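You operate a simulated robot arm through the tools that you are given. There is no shell and no other tool. Be economical: measure what you need, move in short steps, check, and stop when the job is done.

You are at the controls of a simulated two-armed robot. One attempt, no reset.

Task
Pull the strap on the white coil tight and swap it with the purple coil on the blue cabinet.
Fine: the black adapter inside the white coil goes in the green caddy; the purple coil comes down to the table. Set down upright: black adapter.

It is judged by the outcome, as a careful person would: the job done as asked, and still so three seconds after it is handed in. It fails if anything else is knocked over, pushed out of place, dropped, spilled or broken.

Robot
Two 7-joint arms with two-finger parallel grippers on one trunk, on a base that drives. Base frame: it is fixed to the floor where the robot stands at the start and does not move with it; the origin is under the middle of the robot, x ahead of it, y to its left, z up; the surface under the hand at the start is at about z = 720. Units: mm, rad, N and s.
The left shoulder is at the start at [70, 163, 1145], the right one opposite. With the tool pointing down near the work surface each hand reaches from about 360 to 860 mm from the robot's upright axis, wherever it stands, measured 20 degrees to its own side. Places, roughly: black adapter (3x3x5 cm) [500, 0, 700]; inside of the green caddy [700, -100, 700]; top of the blue cabinet [600, 200, 900]; top of the teal table [600, 100, 700]. Payload 3.43 kg a hand.
The TCP of each hand is the grasp point between the finger pads, 34 mm short of the fingertips. In the tool frame z runs along the fingers and y along their closing line. Largest opening 128 mm; finger width 24, thickness 12; the body of the gripper, 48 by 130 mm, starts 96 mm behind the TCP.
Orientation is told as [roll, pitch, yaw] about the base's x, y, z axes, in that order, counted from this pose: with the fingers straight down and closing along the base's y, the tool's x points along the base's -x, its y along +y and its z along -z.

Tools
- The arms move only by the tool arm_command. It takes "left_series", "right_series" or both (then of equal length, played together; a hand with none holds still); each is a list of rows, each a list of 3 entries, a list of its own where there are three numbers: the turn, a rotation vector about the tool's x, y, z in units of 8 degrees (1.0 is 8 degrees), then the shift along the tool's x, y, z in units of 40 mm (1.0 is 40 mm), then the opening, from 0 (shut) to 1 (fully open). In form: [[[ax, ay, az], [x, y, z], fingers], ...]. A call has 1 to 12 rows; each row shifts and turns the commanded pose from where the row before left it, along the tool's axes as they then stand. A call with a number of a shift or a turn outside -1 to 1 is refused whole. A row lasts 0.2 s, in which the tool goes at most 50 mm and 0.15 rad; a call with a longer step from one row to the next is refused whole, and so is a gripper value outside its range. A pose out of reach is approached as far as the arm can. The call stops where the force on the tool passes 40 N (or 10 N more than at its start, if that is more) or the arm is blocked; 0.2 s more then pass. The fingers move at their own pace (about 153 mm/s each) and stop on an object; they squeeze with about 33 N. The grip force told is the motor's: it shows also when the fingers shut on nothing. Time passes only in rows, and 0.2 s behind the last, so rows that do not move let the fingers close. The reply holds the time, the measured pose of the TCP, the force on the tool along the base axes, the opening and the grip force, in the units named above and with some noise, with the torque about the TCP (base axes, N m) and any sound that the robot's microphone picked up.
- Cameras (640 x 400 px; columns grow to the right, rows downward): "scene" is now at [130.5, 12.7, 1357.2]; the picture's right is [0.14, -0.99, 0.00], its down [-0.70, -0.10, -0.70] and it looks along [0.69, 0.10, -0.71] (base axes); focal length 249 px, centre (320, 200). "left" rides on the left gripper at [76, 11, -160] in its tool frame; the picture's right is [-0.15, 0.99, 0.00], its down [-0.88, -0.13, -0.46] and it looks along [-0.45, -0.07, 0.89] (tool axes); focal length 234 px, centre (320, 200). "right" rides on the right gripper at [76, -11, -160] in its tool frame; the picture's right is [0.15, 0.99, 0.00], its down [-0.88, 0.13, -0.46] and it looks along [-0.45, 0.07, 0.89] (tool axes); focal length 234 px, centre (320, 200). There is no depth. A picture from a camera that has moved, and an enlarged one, comes with that camera's place and axes in the base frame and with its lens.
- capture(camera): a new picture of that camera. No time passes.
- move_column(by): slides the trunk up (or, below 0, down) by that many mm; the arms and the scene camera ride with it, the base frame stays. It gives what a move gives, with no picture.
- roll_base(legs): drives the robot by 1 to 6 legs, each [ahead, left, turn to the left] in mm, mm and rad, along the robot's own axes; the way and the turn of a leg run together, so that a leg with both is an arc; at most 1500 mm and 3.142 rad a leg. The arms and the cameras ride along, it lands a little off, and it stops where it bumps. It gives what a move gives.
- pan_tilt(pan, tilt): turns the head with the scene camera to pan (to the left, within 1.501 rad either way) and tilt (down, from -0.506 to 1.204), counted from straight ahead of the robot. It gives what a move gives.
- close_up(camera, box): a new picture of the part [left, top, right, bottom] of that camera's present view, enlarged. No time passes.
- job_done(): hands the job in; it is judged then, once.

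Work in short steps. Places have to be worked out from the pictures, the camera data and where the tool is seen: move nearer, look again, correct. Check each grasp and each placing, and mend what went wrong. You have 120 turns and 92 pictures in all, those below and enlarged ones among them. Open the grippers and draw the arms clear of the work before you hand the job in, unless the task says otherwise; then end with one line.

The tools are called after "Call:" by a JSON object that holds its "method" and its "body". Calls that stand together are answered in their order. arm_command: Moves the arms, as the interface text tells. Its arguments: {"type":"object","properties":{"left_series":{"type":"array"},"right_series":{"type":"array"}},"required":[]} The other tools are called the same way: move_column (by) slides the trunk up or down; roll_base (legs) drives the base; pan_tilt (pan, tilt) turns the head that bears the scene camera; capture (camera) takes a picture; close_up (camera, box) takes an enlarged picture of a part of a camera's view; job_done () hands the job in.

At the start:

```text
t: 0.0
left_tool_pos: [508.2, 245.6, 1156.8]
left_tcp_rot: [-0.002, 0.003, 0.0]
left_force: [0.0, -0.6, -1.0]
left_ft_torque: [0.0, 0.01, 0.01]
left_gripper_width: 127.8
left_gripper_force: 0.0
right_tool_pos: [462.3, -241.7, 1142.7]
right_tcp_rot: [-0.001, -0.001, 0.0]
right_force: [0.3, -0.9, 0.1]
right_ft_torque: [-0.02, 0.01, 0.01]
right_gripper_width: 128.1
right_gripper_force: 0.1
trunk travel left (down, up): [-625.0, 315.0]
robot x, y, heading: [0.7, 2.3, 0.0]
head pan, tilt: [0.145, 0.792]
```

scene: 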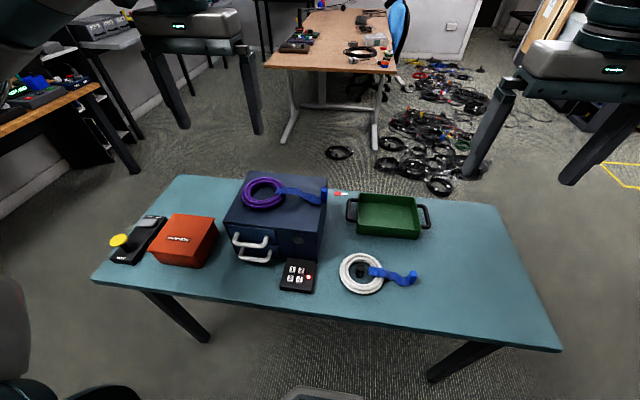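
right: 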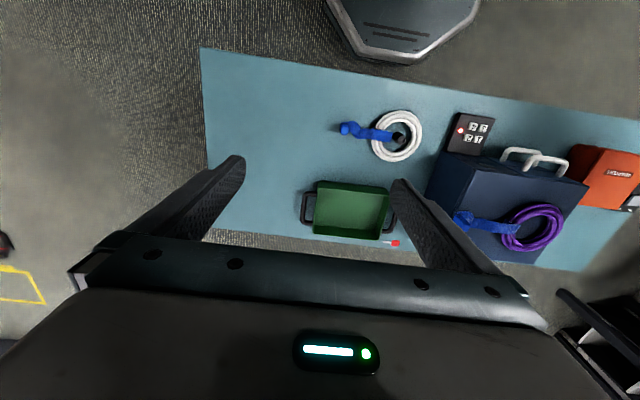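
left: 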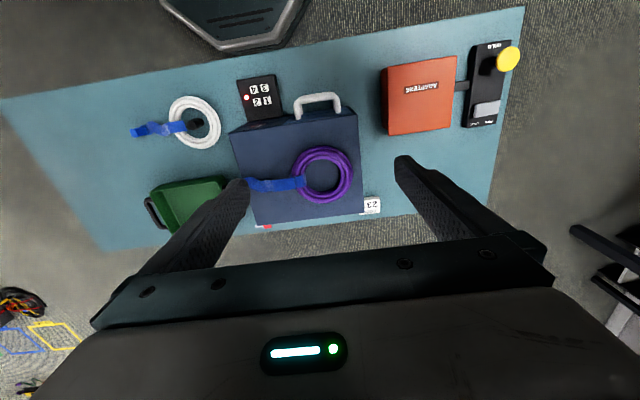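

The scene shows the white coil with a blue strap and the black adapter, the purple coil on the cabinet and the caddy. I'll enlarge these areas first.

Call:
{"method": "close_up", "body": {"camera": "scene", "box": [320, 230, 440, 305]}}

Call:
{"method": "close_up", "body": {"camera": "scene", "box": [220, 160, 360, 250]}}

Call:
{"method": "close_up", "body": {"camera": "right", "box": [320, 90, 520, 215]}}

```text
5.33 times, centred on (380, 268) of scene
camera zoom: at [130.5, 12.7, 1357.2], right [0.14, -0.99, 0.0], down [-0.7, -0.1, -0.7], along [0.69, 0.1, -0.71], focal length 1326 px, centre (0, -160)
```

zoom: 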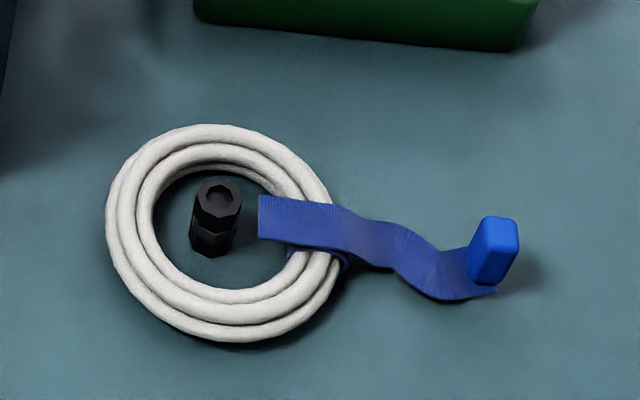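

```text
4.44 times, centred on (290, 205) of scene
camera zoom: at [130.5, 12.7, 1357.2], right [0.14, -0.99, 0.0], down [-0.7, -0.1, -0.7], along [0.69, 0.1, -0.71], focal length 1105 px, centre (453, 178)
```

zoom: 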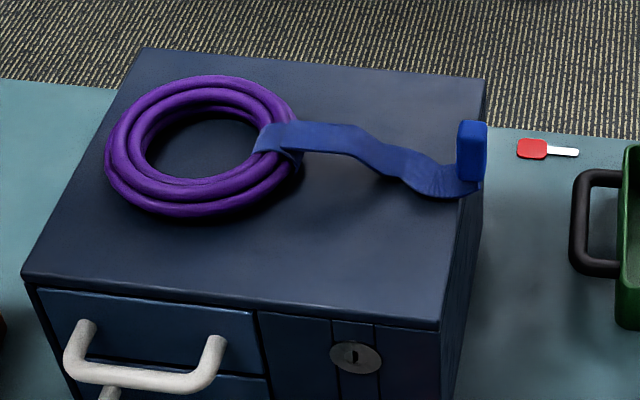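

```text
3.20 times, centred on (420, 152) of right
camera zoom: at [386.2, -250.8, 1301.1], right [-0.15, 0.99, 0.0], down [0.88, 0.13, 0.46], along [0.45, 0.07, -0.89], focal length 749 px, centre (0, 352)
```

zoom: 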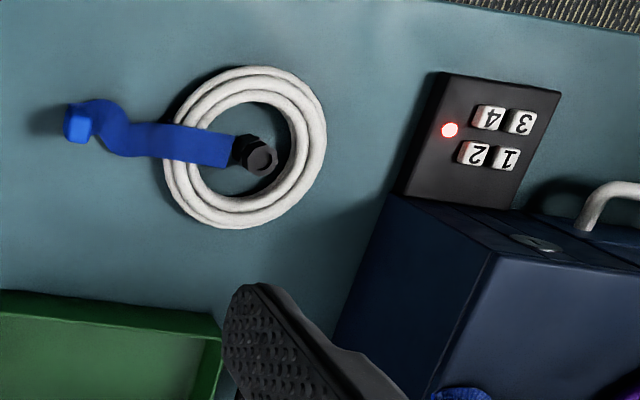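

Adapter top is near [478, -46, 763] by both views. I'll bring the right hand above it, stopping at z ≈ 1000.

Call:
{"method": "arm_command", "body": {"right_series": [[[0, 0, 0], [-0.08, 0.82, 0.6], 1], [[0, 0, 0], [-0.08, 0.82, 0.6], 1], [[0, 0, 0], [-0.08, 0.82, 0.6], 1], [[0, 0, 0], [-0.08, 0.82, 0.6], 1], [[0, 0, 0], [-0.08, 0.82, 0.6], 1], [[0, 0, 0], [0, 0.82, 0.6], 1], [[0, 0, 0], [0, 0, 0], 1]]}}

Call:
{"method": "capture", "body": {"camera": "right"}}

```text
t: 1.6
left_tool_pos: [507.9, 245.2, 1156.9]
left_tcp_rot: [0.0, 0.0, -0.001]
left_force: [-0.1, 0.0, 0.3]
left_ft_torque: [0.04, -0.02, 0.0]
left_gripper_width: 128.1
left_gripper_force: 0.0
right_tool_pos: [476.9, -45.2, 998.2]
right_tcp_rot: [0.0, -0.001, 0.0]
right_force: [-0.7, -0.2, -0.3]
right_ft_torque: [0.0, 0.03, 0.04]
right_gripper_width: 127.8
right_gripper_force: 0.1
trunk travel left (down, up): [-625.0, 315.0]
robot x, y, heading: [-0.1, 2.2, 0.001]
head pan, tilt: [0.145, 0.792]
```

```text
85 pictures are left
camera right: at [401.5, -54.4, 1156.6], right [-0.15, 0.99, 0.0], down [0.88, 0.13, 0.46], along [0.45, 0.07, -0.89], focal length 234 px, centre (320, 200)
```

right: 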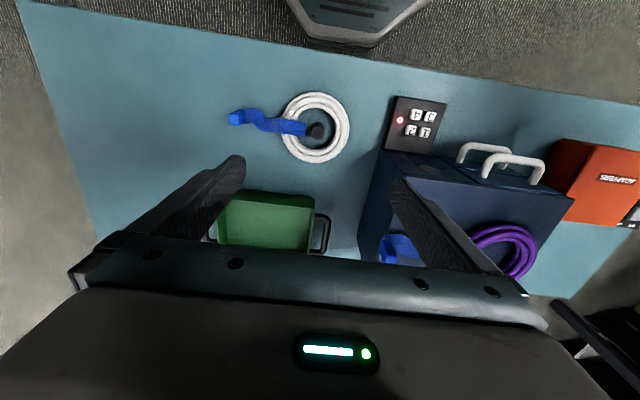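

Adapter estimate refined to about [475, -49]. I'll turn the hand 90° so the fingers close along x, clear of the strap.

Call:
{"method": "arm_command", "body": {"right_series": [[[0, 0, -1], [0, 0, 0], 1], [[0, 0, -1], [0, 0, 0], 1], [[0, 0, -1], [0, 0, 0], 1], [[0, 0, -1], [0, 0, 0], 1], [[0, 0, -1], [0, 0, 0], 1], [[0, 0, -1], [0, 0, 0], 1], [[0, 0, -1], [0, 0, 0], 1], [[0, 0, -1], [0, 0, 0], 1], [[0, 0, -1], [0, 0, 0], 1], [[0, 0, -1], [0, 0, 0], 1], [[0, 0, -1], [0, 0, 0], 1], [[0, 0, -0.25], [0, 0, 0], 1]]}}

Call:
{"method": "capture", "body": {"camera": "right"}}

Call:
{"method": "capture", "body": {"camera": "scene"}}

```text
t: 4.2
left_tool_pos: [508.3, 245.3, 1157.7]
left_tcp_rot: [-0.003, 0.003, -0.001]
left_force: [0.1, 0.4, 0.5]
left_ft_torque: [0.0, 0.02, 0.0]
left_gripper_width: 128.1
left_gripper_force: 0.1
right_tool_pos: [479.0, -44.8, 998.5]
right_tcp_rot: [-0.001, 0.001, 1.538]
right_force: [-0.3, 0.1, -1.2]
right_ft_torque: [0.0, -0.01, 0.0]
right_gripper_width: 128.2
right_gripper_force: 0.2
trunk travel left (down, up): [-625.0, 315.0]
robot x, y, heading: [0.3, -2.7, -0.0]
head pan, tilt: [0.145, 0.792]
```

```text
84 pictures are left
camera right: at [486.7, -118.6, 1157.0], right [-0.99, -0.11, 0.0], down [-0.1, 0.88, 0.46], along [-0.05, 0.45, -0.89], focal length 234 px, centre (320, 200)
```

right: 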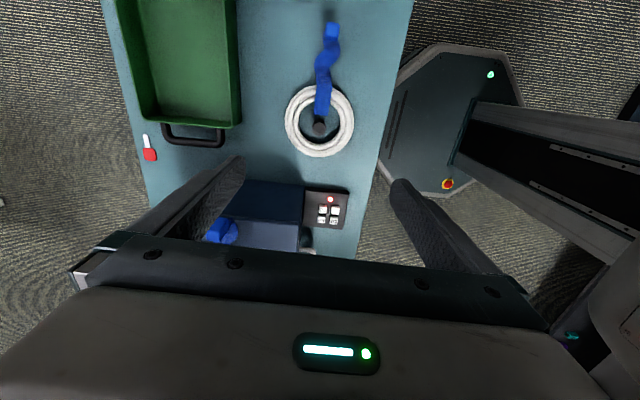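

```text
83 pictures are left
camera scene: at [130.5, 12.7, 1357.2], right [0.14, -0.99, 0.0], down [-0.7, -0.1, -0.7], along [0.69, 0.1, -0.71], focal length 249 px, centre (320, 200)
```

scene: 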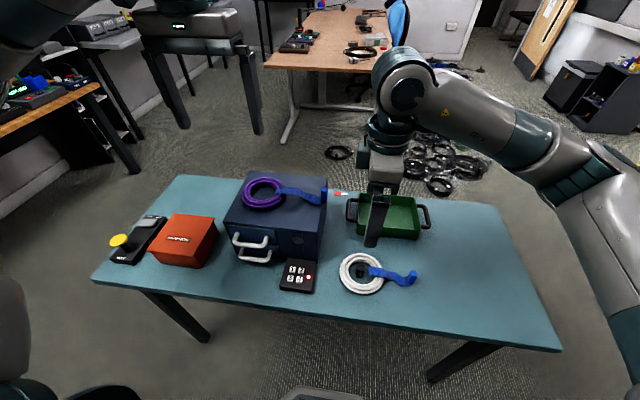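

Adapter at ≈ [479, -47]. Descending to z ≈ 860 to look again.

Call:
{"method": "arm_command", "body": {"right_series": [[[0, 0, -0.2], [0.05, 0, 0.86], 0.8], [[0, 0, 0], [0, 0, 0.86], 0.8], [[0, 0, 0], [0, 0, 0.86], 0.8], [[0, 0, 0], [0, 0, 0.86], 0.8], [[0, 0, 0], [0, 0, 0], 0.8]]}}

Call:
{"method": "capture", "body": {"camera": "right"}}

Call:
{"method": "close_up", "body": {"camera": "scene", "box": [300, 180, 460, 300]}}

```text
t: 5.4
left_tool_pos: [507.5, 246.4, 1157.6]
left_tcp_rot: [-0.002, 0.003, 0.0]
left_force: [0.1, 1.1, 0.8]
left_ft_torque: [0.01, 0.01, 0.0]
left_gripper_width: 127.8
left_gripper_force: 0.0
right_tool_pos: [476.7, -44.8, 929.6]
right_tcp_rot: [0.0, 0.001, 1.533]
right_force: [0.2, 0.3, 0.2]
right_ft_torque: [-0.03, 0.03, 0.01]
right_gripper_width: 102.2
right_gripper_force: 0.1
right hand out of reach, approached as far as the arm can: row 1, 4
trunk travel left (down, up): [-625.0, 315.0]
robot x, y, heading: [-0.6, 1.3, 0.002]
head pan, tilt: [0.145, 0.792]
```

```text
82 pictures are left
camera right: at [485.4, -119.5, 1088.0], right [-0.99, -0.11, 0.0], down [-0.1, 0.89, 0.46], along [-0.05, 0.45, -0.89], focal length 234 px, centre (320, 200)
```

right: 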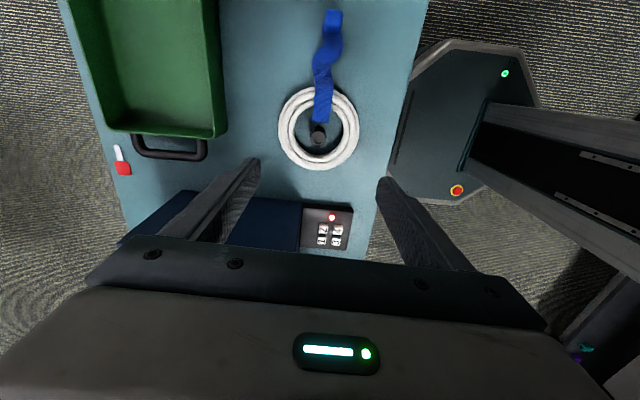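

```text
3.33 times, centred on (380, 240) of scene
camera zoom: at [130.6, 12.5, 1357.2], right [0.14, -0.99, 0.0], down [-0.7, -0.1, -0.7], along [0.69, 0.1, -0.71], focal length 828 px, centre (120, 67)
```

zoom: 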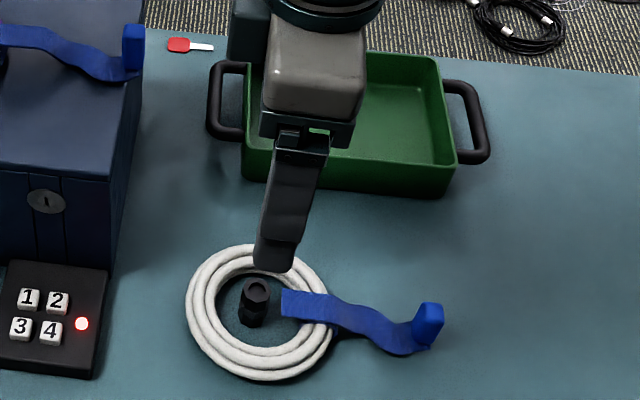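

The wrist is near a limit at this yaw and only came down to 930. I'll turn back to about 1.25 rad and continue descending.

Call:
{"method": "arm_command", "body": {"right_series": [[[0, 0, 1], [0, 0, 0], 0.7], [[0, 0, 1], [0, 0, 0.4], 0.7], [[0, 0, 0], [0, 0, 0.6], 0.7], [[0, 0, 0], [0, 0, 0.6], 0.7], [[0, 0, 0], [0, 0, 0], 0.7]]}}

Call:
{"method": "capture", "body": {"camera": "right"}}

```text
t: 6.6
left_tool_pos: [508.0, 246.7, 1158.7]
left_tcp_rot: [-0.002, 0.001, 0.0]
left_force: [0.6, -0.1, 0.3]
left_ft_torque: [0.03, -0.02, -0.01]
left_gripper_width: 128.2
left_gripper_force: 0.1
right_tool_pos: [476.8, -45.4, 865.9]
right_tcp_rot: [0.001, 0.001, 1.258]
right_force: [0.5, -0.5, -0.3]
right_ft_torque: [-0.03, -0.02, 0.01]
right_gripper_width: 89.8
right_gripper_force: 0.0
trunk travel left (down, up): [-625.0, 315.0]
robot x, y, heading: [-1.6, 3.6, -0.002]
head pan, tilt: [0.145, 0.792]
```

```text
80 pictures are left
camera right: at [464.7, -118.7, 1024.3], right [-0.99, 0.17, 0.0], down [0.15, 0.88, 0.46], along [0.08, 0.45, -0.89], focal length 234 px, centre (320, 200)
```

right: 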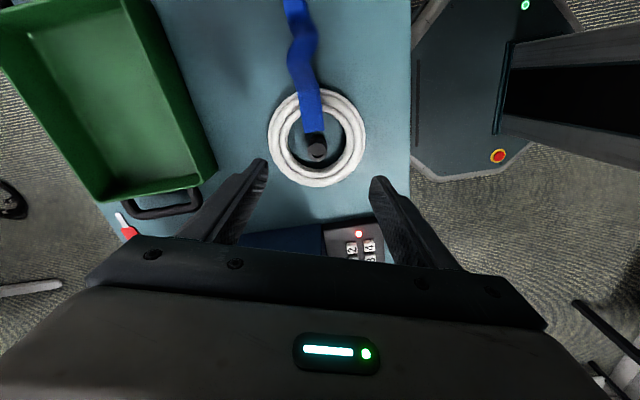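

Adapter ≈ [479, -49]. Descending to TCP z ≈ 800 with a narrower opening.

Call:
{"method": "arm_command", "body": {"right_series": [[[0, 0, 0], [0.08, -0.08, 0.8], 0.55], [[0, 0, 0], [0, 0, 0.8], 0.55], [[0, 0, 0], [0, 0, 0], 0.55]]}}

Call:
{"method": "capture", "body": {"camera": "right"}}

Call:
{"method": "close_up", "body": {"camera": "scene", "box": [320, 220, 440, 295]}}

```text
t: 7.4
left_tool_pos: [507.0, 247.4, 1157.5]
left_tcp_rot: [-0.003, 0.0, 0.002]
left_force: [-0.4, -0.4, -0.6]
left_ft_torque: [0.0, -0.01, -0.01]
left_gripper_width: 128.1
left_gripper_force: 0.0
right_tool_pos: [478.7, -49.8, 800.2]
right_tcp_rot: [-0.001, 0.0, 1.258]
right_force: [0.8, -0.1, -0.1]
right_ft_torque: [0.04, 0.0, 0.02]
right_gripper_width: 70.4
right_gripper_force: 0.2
trunk travel left (down, up): [-625.0, 315.0]
robot x, y, heading: [1.5, -1.9, 0.001]
head pan, tilt: [0.145, 0.792]
```

```text
79 pictures are left
camera right: at [465.6, -123.0, 959.7], right [-0.99, 0.17, 0.0], down [0.15, 0.88, 0.46], along [0.08, 0.45, -0.89], focal length 234 px, centre (320, 200)
```

right: 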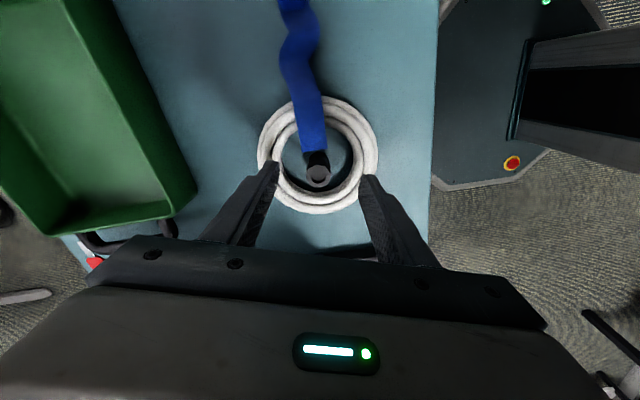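

```text
5.33 times, centred on (380, 258) of scene
camera zoom: at [130.3, 12.8, 1357.3], right [0.14, -0.99, 0.0], down [-0.7, -0.1, -0.7], along [0.69, 0.1, -0.71], focal length 1326 px, centre (0, -107)
```

zoom: 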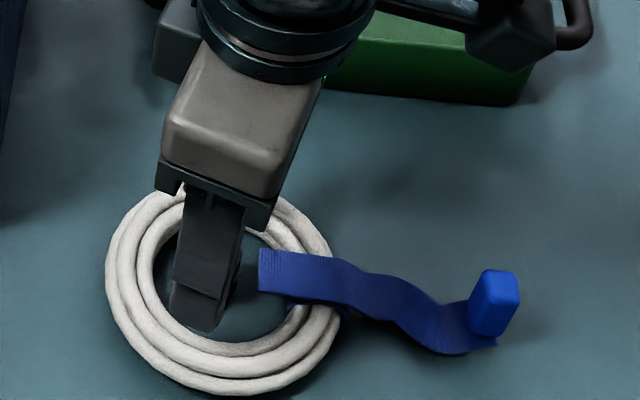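

Adapter centred between the fingertips; small +y correction, narrow the opening, and lower to TCP z ≈ 773.

Call:
{"method": "arm_command", "body": {"right_series": [[[0, 0, 0], [-0.07, 0, 0], 0.42], [[0, 0, 0], [0, 0, 0], 0.42], [[0, 0, 0], [0, 0, 0.35], 0.42], [[0, 0, 0], [0, 0, 0.33], 0.42], [[0, 0, 0], [0, 0, 0], 0.42]]}}

Call:
{"method": "close_up", "body": {"camera": "right", "box": [220, 80, 420, 240]}}

Call:
{"method": "close_up", "body": {"camera": "scene", "box": [320, 220, 440, 295]}}

```text
t: 8.7
left_tool_pos: [505.2, 244.9, 1158.4]
left_tcp_rot: [0.001, -0.001, -0.002]
left_force: [0.5, -0.3, -0.2]
left_ft_torque: [0.01, 0.03, 0.0]
left_gripper_width: 128.0
left_gripper_force: 0.1
right_tool_pos: [482.2, -45.6, 778.8]
right_tcp_rot: [-0.003, -0.006, 1.256]
right_force: [-4.2, -5.9, 24.0]
right_ft_torque: [0.32, 0.96, 0.25]
right_gripper_width: 54.6
right_gripper_force: 0.9
trunk travel left (down, up): [-625.0, 315.0]
robot x, y, heading: [0.4, 1.4, -0.002]
head pan, tilt: [0.145, 0.792]
stopped in row 5 (right hand): the force on the tool passed its limit at 44 N (the readings are from after the stop); the commanded pose is now the measured one
```

```text
2.50 times, centred on (320, 160) of right
camera zoom: at [467.3, -121.3, 937.5], right [-0.99, 0.17, 0.0], down [0.15, 0.88, 0.46], along [0.08, 0.45, -0.89], focal length 585 px, centre (320, 300)
```

zoom: 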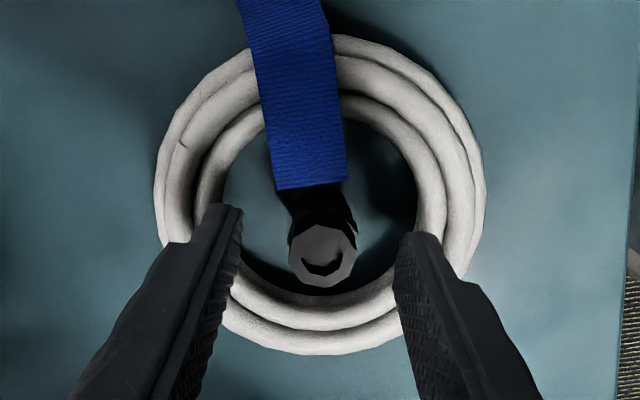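

```text
5.33 times, centred on (380, 258) of scene
camera zoom: at [129.1, 11.8, 1357.4], right [0.14, -0.99, 0.0], down [-0.7, -0.1, -0.7], along [0.7, 0.1, -0.71], focal length 1326 px, centre (0, -107)
```

zoom: 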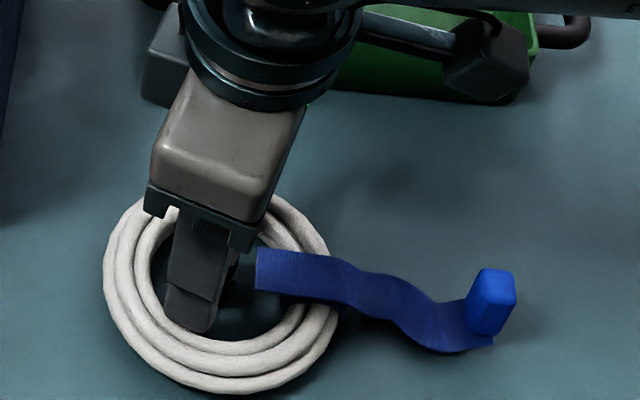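

The -x finger touched the coil at tip z ≈ 745, with the adapter well centred. I'll lift slightly, narrow to about 41 mm, and go down a bit inside the hole.

Call:
{"method": "arm_command", "body": {"right_series": [[[0, 0, 0], [0, 0, -0.2], 0.32], [[0, 0, 0], [0, 0, 0], 0.32], [[0, 0, 0], [0, 0, 0], 0.32], [[0, 0, 0], [0, 0, 0.2], 0.32], [[0, 0, 0], [0, 0, 0.2], 0.32], [[0, 0, 0], [0, 0, 0], 0.32]]}}

Call:
{"method": "close_up", "body": {"camera": "right", "box": [220, 80, 420, 240]}}

```text
t: 9.9
left_tool_pos: [506.6, 244.4, 1156.8]
left_tcp_rot: [0.0, -0.001, -0.002]
left_force: [1.2, 0.0, 0.6]
left_ft_torque: [-0.01, 0.0, -0.04]
left_gripper_width: 128.0
left_gripper_force: 0.1
right_tool_pos: [482.5, -46.3, 780.4]
right_tcp_rot: [-0.007, -0.012, 1.255]
right_force: [-5.6, -8.5, 27.5]
right_ft_torque: [0.24, 0.92, 0.37]
right_gripper_width: 42.3
right_gripper_force: 1.7
trunk travel left (down, up): [-625.0, 315.0]
robot x, y, heading: [-0.5, -2.3, -0.007]
head pan, tilt: [0.145, 0.792]
stopped in row 5 (right hand): the force on the tool passed its limit at 48 N (the readings are from after the stop); the commanded pose is now the measured one
```

```text
2.50 times, centred on (320, 160) of right
camera zoom: at [468.0, -121.3, 937.0], right [-0.99, 0.17, -0.01], down [0.14, 0.87, 0.47], along [0.08, 0.46, -0.89], focal length 585 px, centre (320, 300)
```

zoom: 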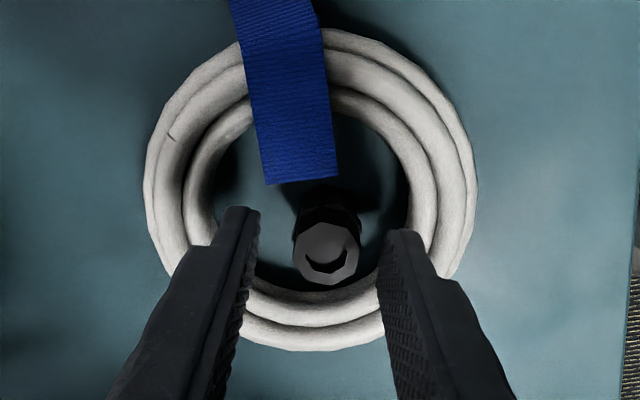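

Still resting on the coil. The adapter protrudes above it, so I'll relieve 2 mm, close and see whether the grip is solid at this height.

Call:
{"method": "arm_command", "body": {"right_series": [[[0, 0, 0], [0, 0.05, -0.1], 0.32], [[0, 0, 0], [0, 0, 0], 0.26], [[0, 0, 0], [0, 0, 0.05], 0.1], [[0, 0, 0], [0, 0, 0], 0], [[0, 0, 0], [0, 0, 0], 0], [[0, 0, 0], [0, 0, 0], 0]]}}

Call:
{"method": "close_up", "body": {"camera": "right", "box": [220, 80, 420, 240]}}

Call:
{"method": "close_up", "body": {"camera": "scene", "box": [320, 220, 440, 295]}}

```text
t: 11.3
left_tool_pos: [507.3, 245.3, 1158.9]
left_tcp_rot: [-0.003, 0.0, -0.002]
left_force: [0.7, -0.6, 0.8]
left_ft_torque: [0.01, 0.02, -0.01]
left_gripper_width: 128.0
left_gripper_force: 0.1
right_tool_pos: [481.5, -45.6, 778.0]
right_tcp_rot: [-0.008, -0.009, 1.258]
right_force: [-1.0, -0.6, 8.4]
right_ft_torque: [0.0, 0.02, -0.04]
right_gripper_width: 20.3
right_gripper_force: 33.1
trunk travel left (down, up): [-625.0, 315.0]
robot x, y, heading: [-0.7, 0.2, -0.005]
head pan, tilt: [0.145, 0.792]
```

```text
2.50 times, centred on (320, 160) of right
camera zoom: at [466.8, -120.1, 937.1], right [-0.99, 0.17, -0.01], down [0.14, 0.87, 0.46], along [0.08, 0.46, -0.89], focal length 585 px, centre (320, 300)
```

zoom: 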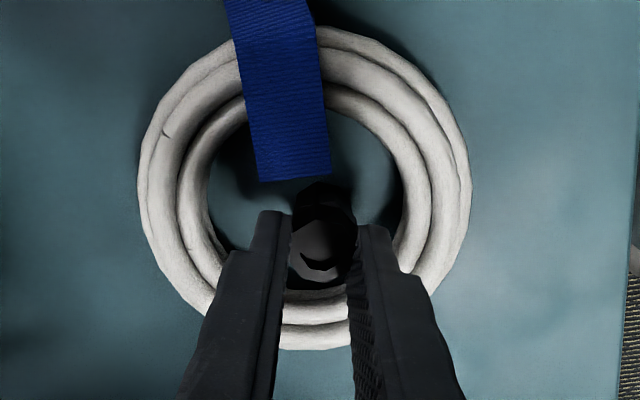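

```text
5.33 times, centred on (380, 258) of scene
camera zoom: at [129.8, 12.5, 1357.4], right [0.14, -0.99, 0.0], down [-0.7, -0.1, -0.7], along [0.7, 0.1, -0.71], focal length 1326 px, centre (0, -107)
```

zoom: 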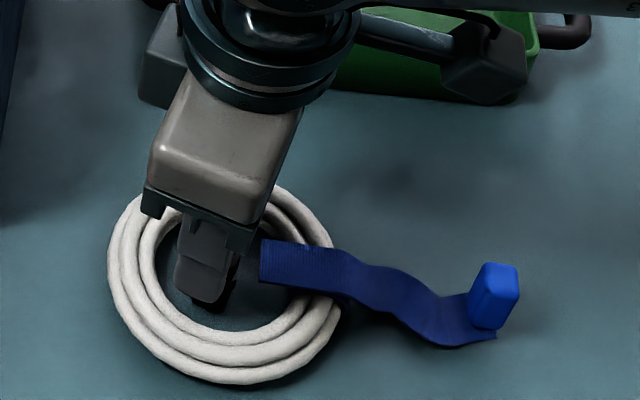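

Gripped at 20 mm width with full force. Lifting gently.

Call:
{"method": "arm_command", "body": {"right_series": [[[0, 0, 0], [0, 0, -0.2], 0], [[0, 0, 0], [0, 0, -0.5], 0], [[0, 0, 0], [0, 0, -0.8], 0], [[0, 0, 0], [0, 0, -0.9], 0], [[0, 0, 0], [0, 0, -0.7], 0], [[0, 0, 0], [0, 0, 0], 0]]}}

Call:
{"method": "capture", "body": {"camera": "right"}}

Call:
{"method": "close_up", "body": {"camera": "scene", "box": [280, 140, 480, 300]}}

```text
t: 12.7
left_tool_pos: [508.6, 246.2, 1158.6]
left_tcp_rot: [-0.002, 0.001, -0.003]
left_force: [0.2, -0.5, 0.1]
left_ft_torque: [0.02, 0.02, -0.02]
left_gripper_width: 127.9
left_gripper_force: 0.1
right_tool_pos: [478.6, -45.5, 902.4]
right_tcp_rot: [-0.006, -0.009, 1.255]
right_force: [-0.9, -0.2, 0.1]
right_ft_torque: [-0.06, 0.0, 0.0]
right_gripper_width: 0.1
right_gripper_force: 33.1
trunk travel left (down, up): [-625.0, 315.0]
robot x, y, heading: [0.3, 1.3, 0.002]
head pan, tilt: [0.145, 0.792]
```

```text
72 pictures are left
camera right: at [465.1, -121.2, 1060.1], right [-0.99, 0.17, -0.01], down [0.14, 0.87, 0.46], along [0.08, 0.46, -0.89], focal length 234 px, centre (320, 200)
```

right: 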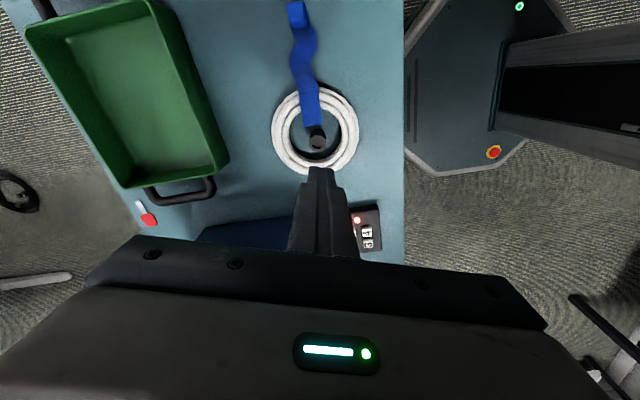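

```text
2.50 times, centred on (380, 220) of scene
camera zoom: at [130.7, 12.2, 1357.2], right [0.14, -0.99, 0.0], down [-0.7, -0.1, -0.7], along [0.69, 0.1, -0.71], focal length 621 px, centre (170, 150)
```

zoom: 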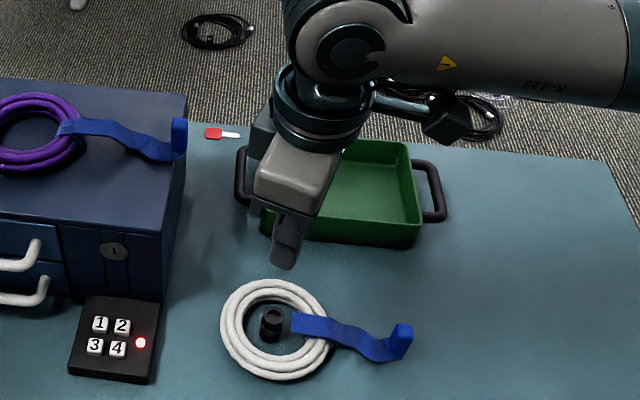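

It slipped: only the chamfered rim was held, and the adapter stays standing. Examine the geometry closely.

Call:
{"method": "close_up", "body": {"camera": "right", "box": [255, 70, 375, 190]}}

Call:
{"method": "close_up", "body": {"camera": "scene", "box": [330, 240, 430, 300]}}

```text
3.33 times, centred on (315, 130) of right
camera zoom: at [465.1, -121.2, 1060.1], right [-0.99, 0.17, -0.01], down [0.14, 0.87, 0.46], along [0.08, 0.46, -0.89], focal length 781 px, centre (337, 433)
```

zoom: 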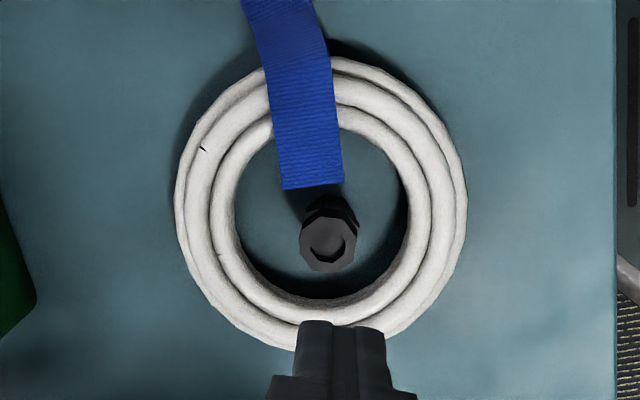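

```text
6.40 times, centred on (380, 270) of scene
camera zoom: at [130.7, 12.2, 1357.2], right [0.14, -0.99, 0.0], down [-0.7, -0.1, -0.7], along [0.69, 0.1, -0.71], focal length 1591 px, centre (-64, -248)
```

zoom: 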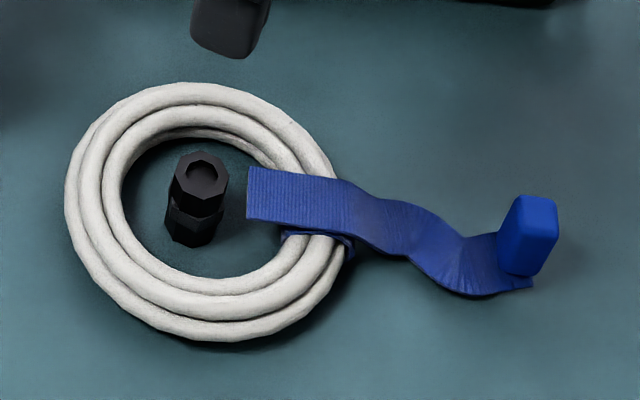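

Recomputed: adapter top ≈ [483, -48.5, 763], hole centre ≈ [483.5, -58.6] with radius ≈ 34. I'll re-approach with yaw ≈ 1.48 and TCP at y ≈ -53 so both fingers fit in the hole at a 34 mm opening.

Call:
{"method": "arm_command", "body": {"right_series": [[[0, 0, -0.8], [0, 0, 0], 0.3], [[0, 0, -0.81], [0, 0, 0], 0.3], [[0, 0, 0], [0.18, -0.13, 0.5], 0.3], [[0, 0, 0], [0, 0, 0.5], 0.3], [[0, 0, 0], [0, 0, 0.55], 0.3], [[0, 0, 0], [0, 0, 0], 0.3]]}}

Call:
{"method": "close_up", "body": {"camera": "right", "box": [220, 80, 420, 240]}}

```text
t: 14.1
left_tool_pos: [507.7, 245.9, 1157.6]
left_tcp_rot: [-0.002, 0.001, -0.002]
left_force: [0.9, 0.1, -0.9]
left_ft_torque: [0.03, 0.0, 0.03]
left_gripper_width: 127.8
left_gripper_force: 0.1
right_tool_pos: [485.1, -53.4, 841.3]
right_tcp_rot: [-0.008, -0.008, 1.481]
right_force: [0.0, -0.1, -0.6]
right_ft_torque: [0.01, 0.0, 0.01]
right_gripper_width: 38.5
right_gripper_force: 0.1
trunk travel left (down, up): [-625.0, 315.0]
robot x, y, heading: [2.0, -1.6, -0.002]
head pan, tilt: [0.145, 0.792]
```

```text
2.50 times, centred on (320, 160) of right
camera zoom: at [488.4, -129.6, 998.4], right [-1.0, -0.06, -0.01], down [-0.05, 0.89, 0.46], along [-0.02, 0.46, -0.89], focal length 585 px, centre (320, 300)
```

zoom: 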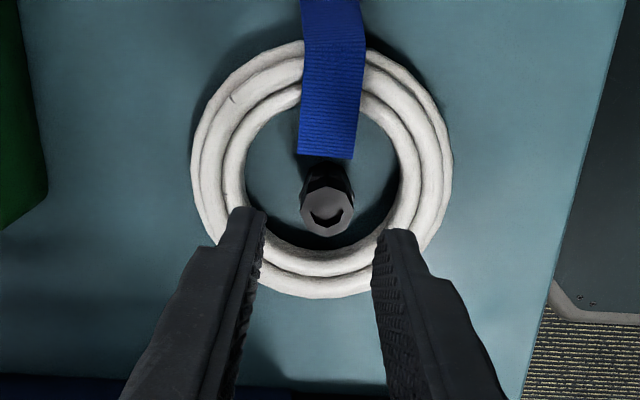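

Well aligned; adapter ≈ [482.5, -51]. Shift 2.5 mm in -x, narrow to about 35 mm and descend to TCP ≈ 775.

Call:
{"method": "arm_command", "body": {"right_series": [[[0, 0, 0], [0, 0.06, 0.5], 0.28], [[0, 0, 0], [0, 0, 0.5], 0.28], [[0, 0, 0], [0, 0, 0.3], 0.28], [[0, 0, 0], [0, 0, 0.3], 0.28], [[0, 0, 0], [0, 0, 0], 0.28]]}}

Call:
{"method": "close_up", "body": {"camera": "right", "box": [240, 80, 400, 200]}}

```text
t: 15.3
left_tool_pos: [508.5, 245.3, 1158.4]
left_tcp_rot: [-0.001, 0.003, -0.002]
left_force: [0.5, 0.2, -0.3]
left_ft_torque: [-0.01, -0.05, 0.02]
left_gripper_width: 128.0
left_gripper_force: 0.1
right_tool_pos: [483.4, -52.0, 777.1]
right_tcp_rot: [-0.008, -0.009, 1.479]
right_force: [-0.1, -0.2, 0.4]
right_ft_torque: [-0.01, 0.02, -0.03]
right_gripper_width: 35.9
right_gripper_force: 0.1
trunk travel left (down, up): [-625.0, 315.0]
robot x, y, heading: [-0.6, -1.8, -0.0]
head pan, tilt: [0.145, 0.792]
```

```text
3.33 times, centred on (320, 140) of right
camera zoom: at [486.5, -128.8, 934.7], right [-1.0, -0.06, -0.01], down [-0.06, 0.89, 0.46], along [-0.02, 0.46, -0.89], focal length 781 px, centre (320, 400)
```

zoom: 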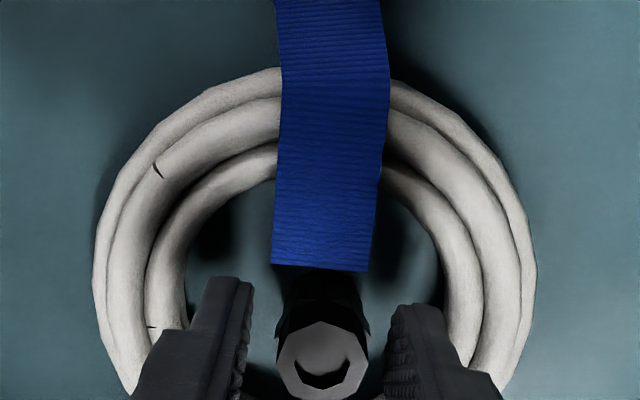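

No contact; both fingers sit inside the hole. Continue 14 mm lower.

Call:
{"method": "arm_command", "body": {"right_series": [[[0, 0, 0], [0, 0, 0.18], 0.28], [[0, 0, 0], [0, 0, 0.18], 0.28], [[0, 0, 0], [0, 0, 0], 0.28]]}}

Call:
{"method": "close_up", "body": {"camera": "right", "box": [240, 90, 400, 210]}}

```text
t: 16.1
left_tool_pos: [507.9, 245.9, 1157.5]
left_tcp_rot: [-0.002, 0.002, -0.002]
left_force: [0.4, -0.7, 0.0]
left_ft_torque: [0.02, 0.0, 0.0]
left_gripper_width: 127.9
left_gripper_force: 0.1
right_tool_pos: [483.2, -52.0, 761.6]
right_tcp_rot: [-0.009, -0.008, 1.482]
right_force: [0.8, -0.4, 1.3]
right_ft_torque: [0.02, -0.02, 0.02]
right_gripper_width: 35.8
right_gripper_force: 0.0
trunk travel left (down, up): [-625.0, 315.0]
robot x, y, heading: [-2.4, -0.6, -0.003]
head pan, tilt: [0.145, 0.792]
```

```text
3.33 times, centred on (320, 150) of right
camera zoom: at [486.5, -128.2, 920.5], right [-1.0, -0.06, -0.01], down [-0.06, 0.89, 0.46], along [-0.02, 0.46, -0.89], focal length 781 px, centre (320, 367)
```

zoom: 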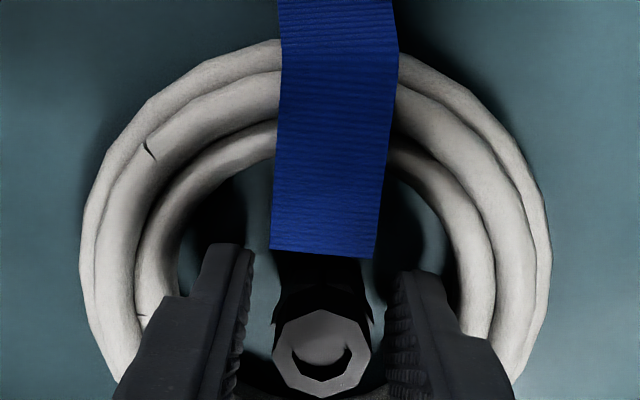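

Tips at z ≈ 728, no contact. Close on the adapter.

Call:
{"method": "arm_command", "body": {"right_series": [[[0, 0, 0], [0, 0, 0], 0.2], [[0, 0, 0], [0, 0, 0], 0.1], [[0, 0, 0], [0, 0, 0], 0], [[0, 0, 0], [0, 0, 0], 0], [[0, 0, 0], [0, 0, -0.1], 0], [[0, 0, 0], [0, 0, -0.2], 0], [[0, 0, 0], [0, 0, -0.3], 0]]}}

Call:
{"method": "close_up", "body": {"camera": "right", "box": [240, 90, 400, 210]}}

```text
t: 17.7
left_tool_pos: [507.9, 245.4, 1157.6]
left_tcp_rot: [-0.003, -0.001, 0.0]
left_force: [0.4, -1.0, 0.5]
left_ft_torque: [0.01, -0.01, 0.01]
left_gripper_width: 128.0
left_gripper_force: 0.1
right_tool_pos: [483.3, -52.0, 786.6]
right_tcp_rot: [-0.008, -0.009, 1.482]
right_force: [-0.2, 0.4, -0.8]
right_ft_torque: [0.01, -0.01, 0.0]
right_gripper_width: 20.8
right_gripper_force: 33.4
trunk travel left (down, up): [-625.0, 315.0]
robot x, y, heading: [-1.1, -3.0, -0.009]
head pan, tilt: [0.145, 0.792]
```

```text
3.33 times, centred on (320, 150) of right
camera zoom: at [485.9, -128.2, 944.8], right [-1.0, -0.06, -0.01], down [-0.06, 0.89, 0.46], along [-0.02, 0.46, -0.89], focal length 781 px, centre (320, 367)
```

zoom: 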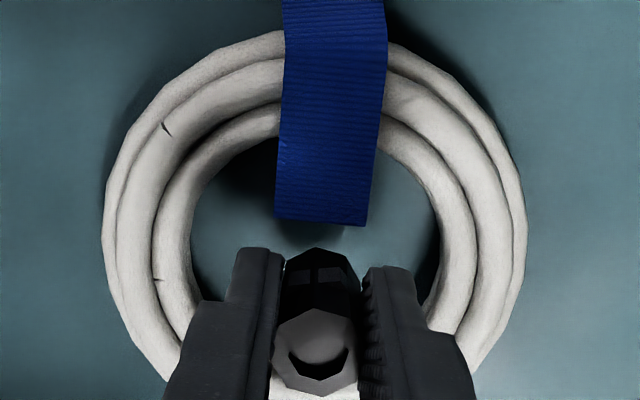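

Adapter is held and lifted. Raise it and carry it over the caddy centre near [711, -140].

Call:
{"method": "arm_command", "body": {"right_series": [[[0, 0, 0], [0, 0, -0.8], 0], [[0, 0, 0], [0, 0, -0.8], 0], [[0, 0, 0], [0, 0, -0.8], 0], [[0, 0, 0], [0.24, -0.84, 0], 0], [[0, 0, 0], [0.24, -0.84, 0], 0], [[0, 0, 0], [0.24, -0.84, 0], 0], [[0, 0, 0], [0.24, -0.84, 0], 0], [[0, 0, 0], [0.24, -0.84, 0], 0], [[0, 0, 0], [0.24, -0.84, 0], 0], [[0, 0, 0], [0.24, -0.84, 0], 0], [[0, 0, 0], [0, 0, 0], 0]]}}

Call:
{"method": "capture", "body": {"camera": "right"}}

Call:
{"method": "capture", "body": {"camera": "scene"}}

```text
t: 20.1
left_tool_pos: [506.8, 244.8, 1157.5]
left_tcp_rot: [-0.001, 0.001, -0.002]
left_force: [-0.5, 0.2, 0.4]
left_ft_torque: [0.03, -0.03, 0.0]
left_gripper_width: 128.1
left_gripper_force: 0.1
right_tool_pos: [492.0, -56.8, 881.9]
right_tcp_rot: [-0.008, -0.007, 1.479]
right_force: [0.3, -0.4, -1.1]
right_ft_torque: [-0.02, -0.02, 0.0]
right_gripper_width: 20.5
right_gripper_force: 32.9
right hand out of reach, approached as far as the arm can: row 4, 5, 6, 7, 8, 9, 10
trunk travel left (down, up): [-625.0, 315.0]
robot x, y, heading: [1.0, -1.3, -0.005]
head pan, tilt: [0.145, 0.792]
```

```text
64 pictures are left
camera right: at [495.3, -133.4, 1040.6], right [-1.0, -0.06, -0.01], down [-0.05, 0.89, 0.46], along [-0.02, 0.46, -0.89], focal length 234 px, centre (320, 200)
```

right: 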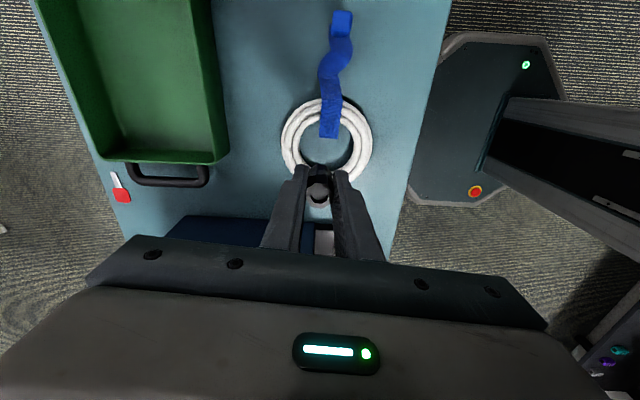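

```text
63 pictures are left
camera scene: at [130.5, 12.3, 1357.2], right [0.14, -0.99, 0.0], down [-0.7, -0.1, -0.7], along [0.69, 0.1, -0.71], focal length 249 px, centre (320, 200)
```

scene: 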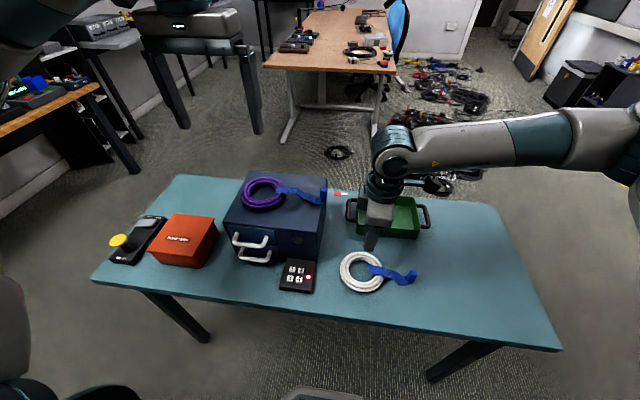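

The yaw limit blocks the travel. I'll rotate the hand back to yaw ≈ 0.3 here (above everything) first.

Call:
{"method": "arm_command", "body": {"right_series": [[[0, 0, 0.9], [0, 0, 0], 0], [[0, 0, 0.9], [0, 0, 0], 0], [[0, 0, 0.9], [0, 0, 0], 0], [[0, 0, 0.9], [0, 0, 0], 0], [[0, 0, 0.9], [0, 0, 0], 0], [[0, 0, 0.9], [0, 0, 0], 0], [[0, 0, 0.9], [0, 0, 0], 0], [[0, 0, 0.9], [0, 0, 0], 0], [[0, 0, 0.9], [0, 0, 0], 0], [[0, 0, 0.9], [0, 0, 0], 0], [[0, 0, 0.9], [0, 0, 0], 0], [[0, 0, 0.68], [0, 0, 0], 0]]}}

```text
t: 22.7
left_tool_pos: [509.1, 246.2, 1157.6]
left_tcp_rot: [-0.002, 0.002, -0.002]
left_force: [0.2, -0.5, -0.1]
left_ft_torque: [0.0, -0.01, -0.01]
left_gripper_width: 127.9
left_gripper_force: 0.0
right_tool_pos: [493.8, -57.0, 880.8]
right_tcp_rot: [0.008, -0.009, 0.002]
right_force: [1.3, 0.5, -0.4]
right_ft_torque: [0.0, 0.03, 0.01]
right_gripper_width: 20.0
right_gripper_force: 33.0
trunk travel left (down, up): [-625.0, 315.0]
robot x, y, heading: [-0.6, 0.5, -0.003]
head pan, tilt: [0.145, 0.792]
```

Yaw is back to 0. Now translate to above the caddy.

Call:
{"method": "arm_command", "body": {"right_series": [[[0, 0, 0], [-0.9, -0.35, 0], 0], [[0, 0, 0], [-0.9, -0.35, 0], 0], [[0, 0, 0], [-0.9, -0.35, 0], 0], [[0, 0, 0], [-0.9, -0.35, 0], 0], [[0, 0, 0], [-0.9, -0.35, 0], 0], [[0, 0, 0], [-0.9, -0.35, 0], 0], [[0, 0, 0], [0, 0, 0], 0]]}}

Call:
{"method": "capture", "body": {"camera": "right"}}

Call:
{"method": "close_up", "body": {"camera": "scene", "box": [320, 140, 480, 260]}}

```text
t: 24.3
left_tool_pos: [508.9, 245.6, 1157.2]
left_tcp_rot: [-0.003, -0.001, -0.001]
left_force: [-0.1, -0.3, 0.3]
left_ft_torque: [-0.03, -0.02, -0.01]
left_gripper_width: 128.0
left_gripper_force: 0.2
right_tool_pos: [710.0, -139.6, 883.9]
right_tcp_rot: [0.006, -0.008, 0.004]
right_force: [-0.3, -0.1, -1.2]
right_ft_torque: [0.01, 0.01, 0.02]
right_gripper_width: 20.4
right_gripper_force: 33.0
trunk travel left (down, up): [-625.0, 315.0]
robot x, y, heading: [-3.5, -0.1, -0.005]
head pan, tilt: [0.145, 0.792]
```

```text
62 pictures are left
camera right: at [632.9, -150.8, 1042.3], right [-0.15, 0.99, 0.01], down [0.88, 0.13, 0.46], along [0.46, 0.08, -0.89], focal length 234 px, centre (320, 200)
```

right: 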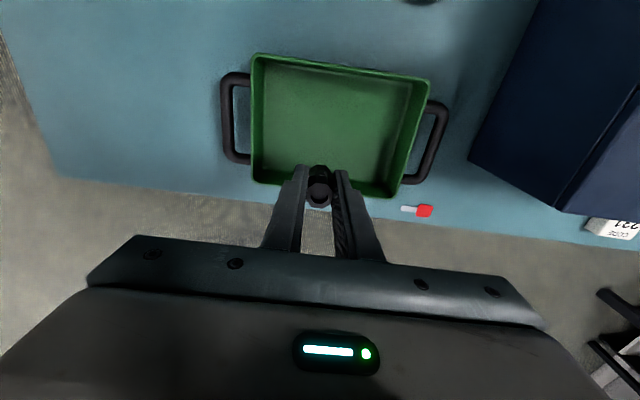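

```text
3.33 times, centred on (400, 200) of scene
camera zoom: at [130.1, 12.2, 1357.3], right [0.14, -0.99, 0.0], down [-0.7, -0.1, -0.7], along [0.7, 0.1, -0.71], focal length 828 px, centre (53, 200)
```

zoom: 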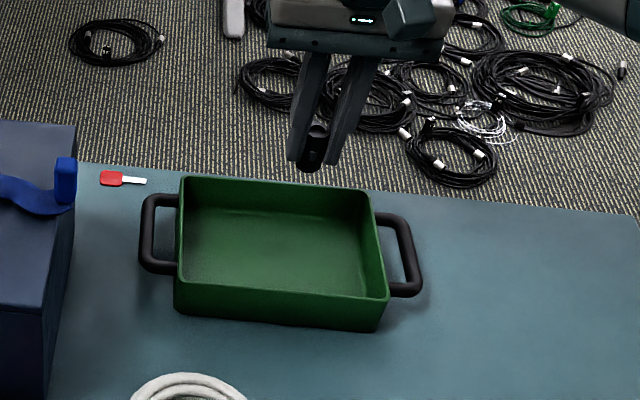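

Caddy interior centre is about [690, -122]. Shift there and descend to z ≈ 800.

Call:
{"method": "arm_command", "body": {"right_series": [[[0, 0, 0], [0.5, 0.42, 0.2], 0], [[0, 0, 0], [0, 0, 0.7], 0], [[0, 0, 0], [0, 0, 0.7], 0], [[0, 0, 0], [0, 0, 0.5], 0], [[0, 0, 0], [0, 0, 0], 0]]}}

Call:
{"method": "close_up", "body": {"camera": "scene", "box": [330, 160, 450, 250]}}

Call:
{"method": "capture", "body": {"camera": "right"}}

```text
t: 25.5
left_tool_pos: [508.2, 245.9, 1157.8]
left_tcp_rot: [-0.001, 0.001, -0.004]
left_force: [0.9, 0.3, -0.2]
left_ft_torque: [0.02, 0.02, 0.02]
left_gripper_width: 128.1
left_gripper_force: 0.0
right_tool_pos: [690.5, -123.9, 799.6]
right_tcp_rot: [0.008, -0.009, 0.004]
right_force: [1.1, 0.6, -0.6]
right_ft_torque: [0.02, 0.01, -0.01]
right_gripper_width: 20.2
right_gripper_force: 32.8
trunk travel left (down, up): [-625.0, 315.0]
robot x, y, heading: [-1.6, -1.2, 0.002]
head pan, tilt: [0.145, 0.792]
```

```text
4.44 times, centred on (390, 205) of scene
camera zoom: at [130.5, 12.3, 1357.2], right [0.14, -0.99, 0.0], down [-0.7, -0.1, -0.7], along [0.69, 0.1, -0.71], focal length 1105 px, centre (9, 178)
```

zoom: 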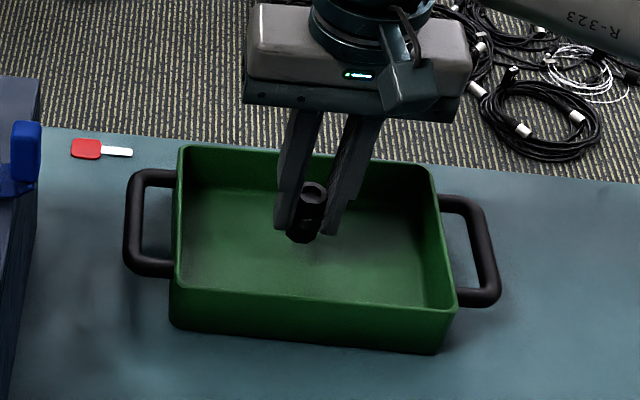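

```text
59 pictures are left
camera right: at [613.0, -133.7, 957.3], right [-0.15, 0.99, 0.01], down [0.88, 0.13, 0.46], along [0.46, 0.07, -0.89], focal length 234 px, centre (320, 200)
```

right: 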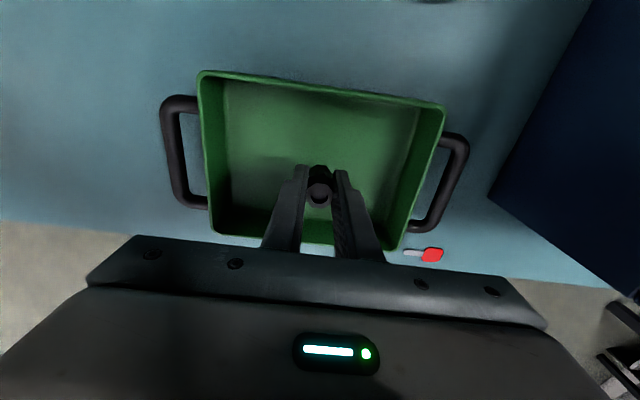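

Well inside the caddy. Lower to about TCP 770 and check the force.

Call:
{"method": "arm_command", "body": {"right_series": [[[0, 0, 0], [0, 0, 0.35], 0], [[0, 0, 0], [0, 0, 0.25], 0], [[0, 0, 0], [0, 0, 0.12], 0], [[0, 0, 0], [0, 0, 0], 0]]}}

```text
t: 26.5
left_tool_pos: [508.7, 245.4, 1157.4]
left_tcp_rot: [-0.003, 0.003, -0.003]
left_force: [-0.2, -0.3, -0.6]
left_ft_torque: [0.01, 0.01, 0.03]
left_gripper_width: 128.0
left_gripper_force: 0.0
right_tool_pos: [690.2, -123.0, 770.0]
right_tcp_rot: [0.008, -0.009, 0.005]
right_force: [-0.4, 0.0, 0.0]
right_ft_torque: [-0.01, 0.03, 0.03]
right_gripper_width: 20.2
right_gripper_force: 33.1
trunk travel left (down, up): [-625.0, 315.0]
robot x, y, heading: [2.2, -0.2, 0.001]
head pan, tilt: [0.145, 0.792]
```

No contact yet; lower in 1.5 mm steps.

Call:
{"method": "arm_command", "body": {"right_series": [[[0, 0, 0], [0, 0, 0.04], 0], [[0, 0, 0], [0, 0, 0.04], 0], [[0, 0, 0], [0, 0, 0], 0]]}}

```text
t: 27.3
left_tool_pos: [507.2, 244.2, 1157.6]
left_tcp_rot: [-0.002, 0.001, -0.001]
left_force: [-0.2, 0.1, -0.2]
left_ft_torque: [0.0, -0.01, -0.03]
left_gripper_width: 127.8
left_gripper_force: 0.1
right_tool_pos: [690.5, -121.7, 769.6]
right_tcp_rot: [0.01, -0.013, 0.005]
right_force: [0.8, -1.0, 14.6]
right_ft_torque: [-0.14, -0.02, -0.01]
right_gripper_width: 20.2
right_gripper_force: 33.1
trunk travel left (down, up): [-625.0, 315.0]
robot x, y, heading: [-0.9, -0.5, -0.003]
head pan, tilt: [0.145, 0.792]
```

Contact with 14.6 N: it rests on the floor. Relieve slightly, open a little, then rise.

Call:
{"method": "arm_command", "body": {"right_series": [[[0, 0, 0], [0, 0, -0.04], 0], [[0, 0, 0], [0, 0, 0], 0.2], [[0, 0, 0], [0, 0, 0], 0.32], [[0, 0, 0], [0, 0, 0], 0.35], [[0, 0, 0], [0, 0, -0.4], 0.35], [[0, 0, 0], [0, 0, -0.8], 0.35], [[0, 0, 0], [0, 0, -0.9], 0.35], [[0, 0, 0], [0, 0, -0.9], 0.35], [[0, 0, 0], [0, 0, 0], 0.35]]}}

Call:
{"method": "close_up", "body": {"camera": "right", "box": [160, 40, 480, 240]}}

```text
t: 29.3
left_tool_pos: [508.4, 245.7, 1158.3]
left_tcp_rot: [-0.001, 0.002, -0.002]
left_force: [-0.2, 0.3, 0.3]
left_ft_torque: [0.06, -0.02, 0.01]
left_gripper_width: 128.2
left_gripper_force: 0.0
right_tool_pos: [689.1, -123.5, 889.2]
right_tcp_rot: [0.006, -0.008, 0.002]
right_force: [0.9, -0.2, 0.6]
right_ft_torque: [0.04, 0.0, 0.0]
right_gripper_width: 44.8
right_gripper_force: 0.1
trunk travel left (down, up): [-625.0, 315.0]
robot x, y, heading: [0.6, -1.2, -0.003]
head pan, tilt: [0.145, 0.792]
```

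```text
2.00 times, centred on (320, 140) of right
camera zoom: at [612.4, -134.8, 1047.2], right [-0.15, 0.99, 0.01], down [0.88, 0.13, 0.46], along [0.46, 0.08, -0.89], focal length 468 px, centre (320, 320)
```

zoom: 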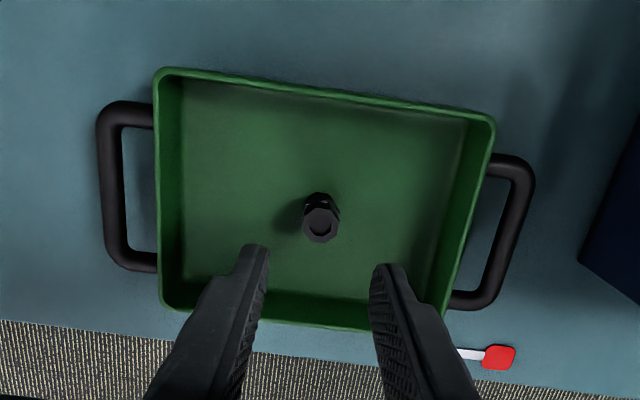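

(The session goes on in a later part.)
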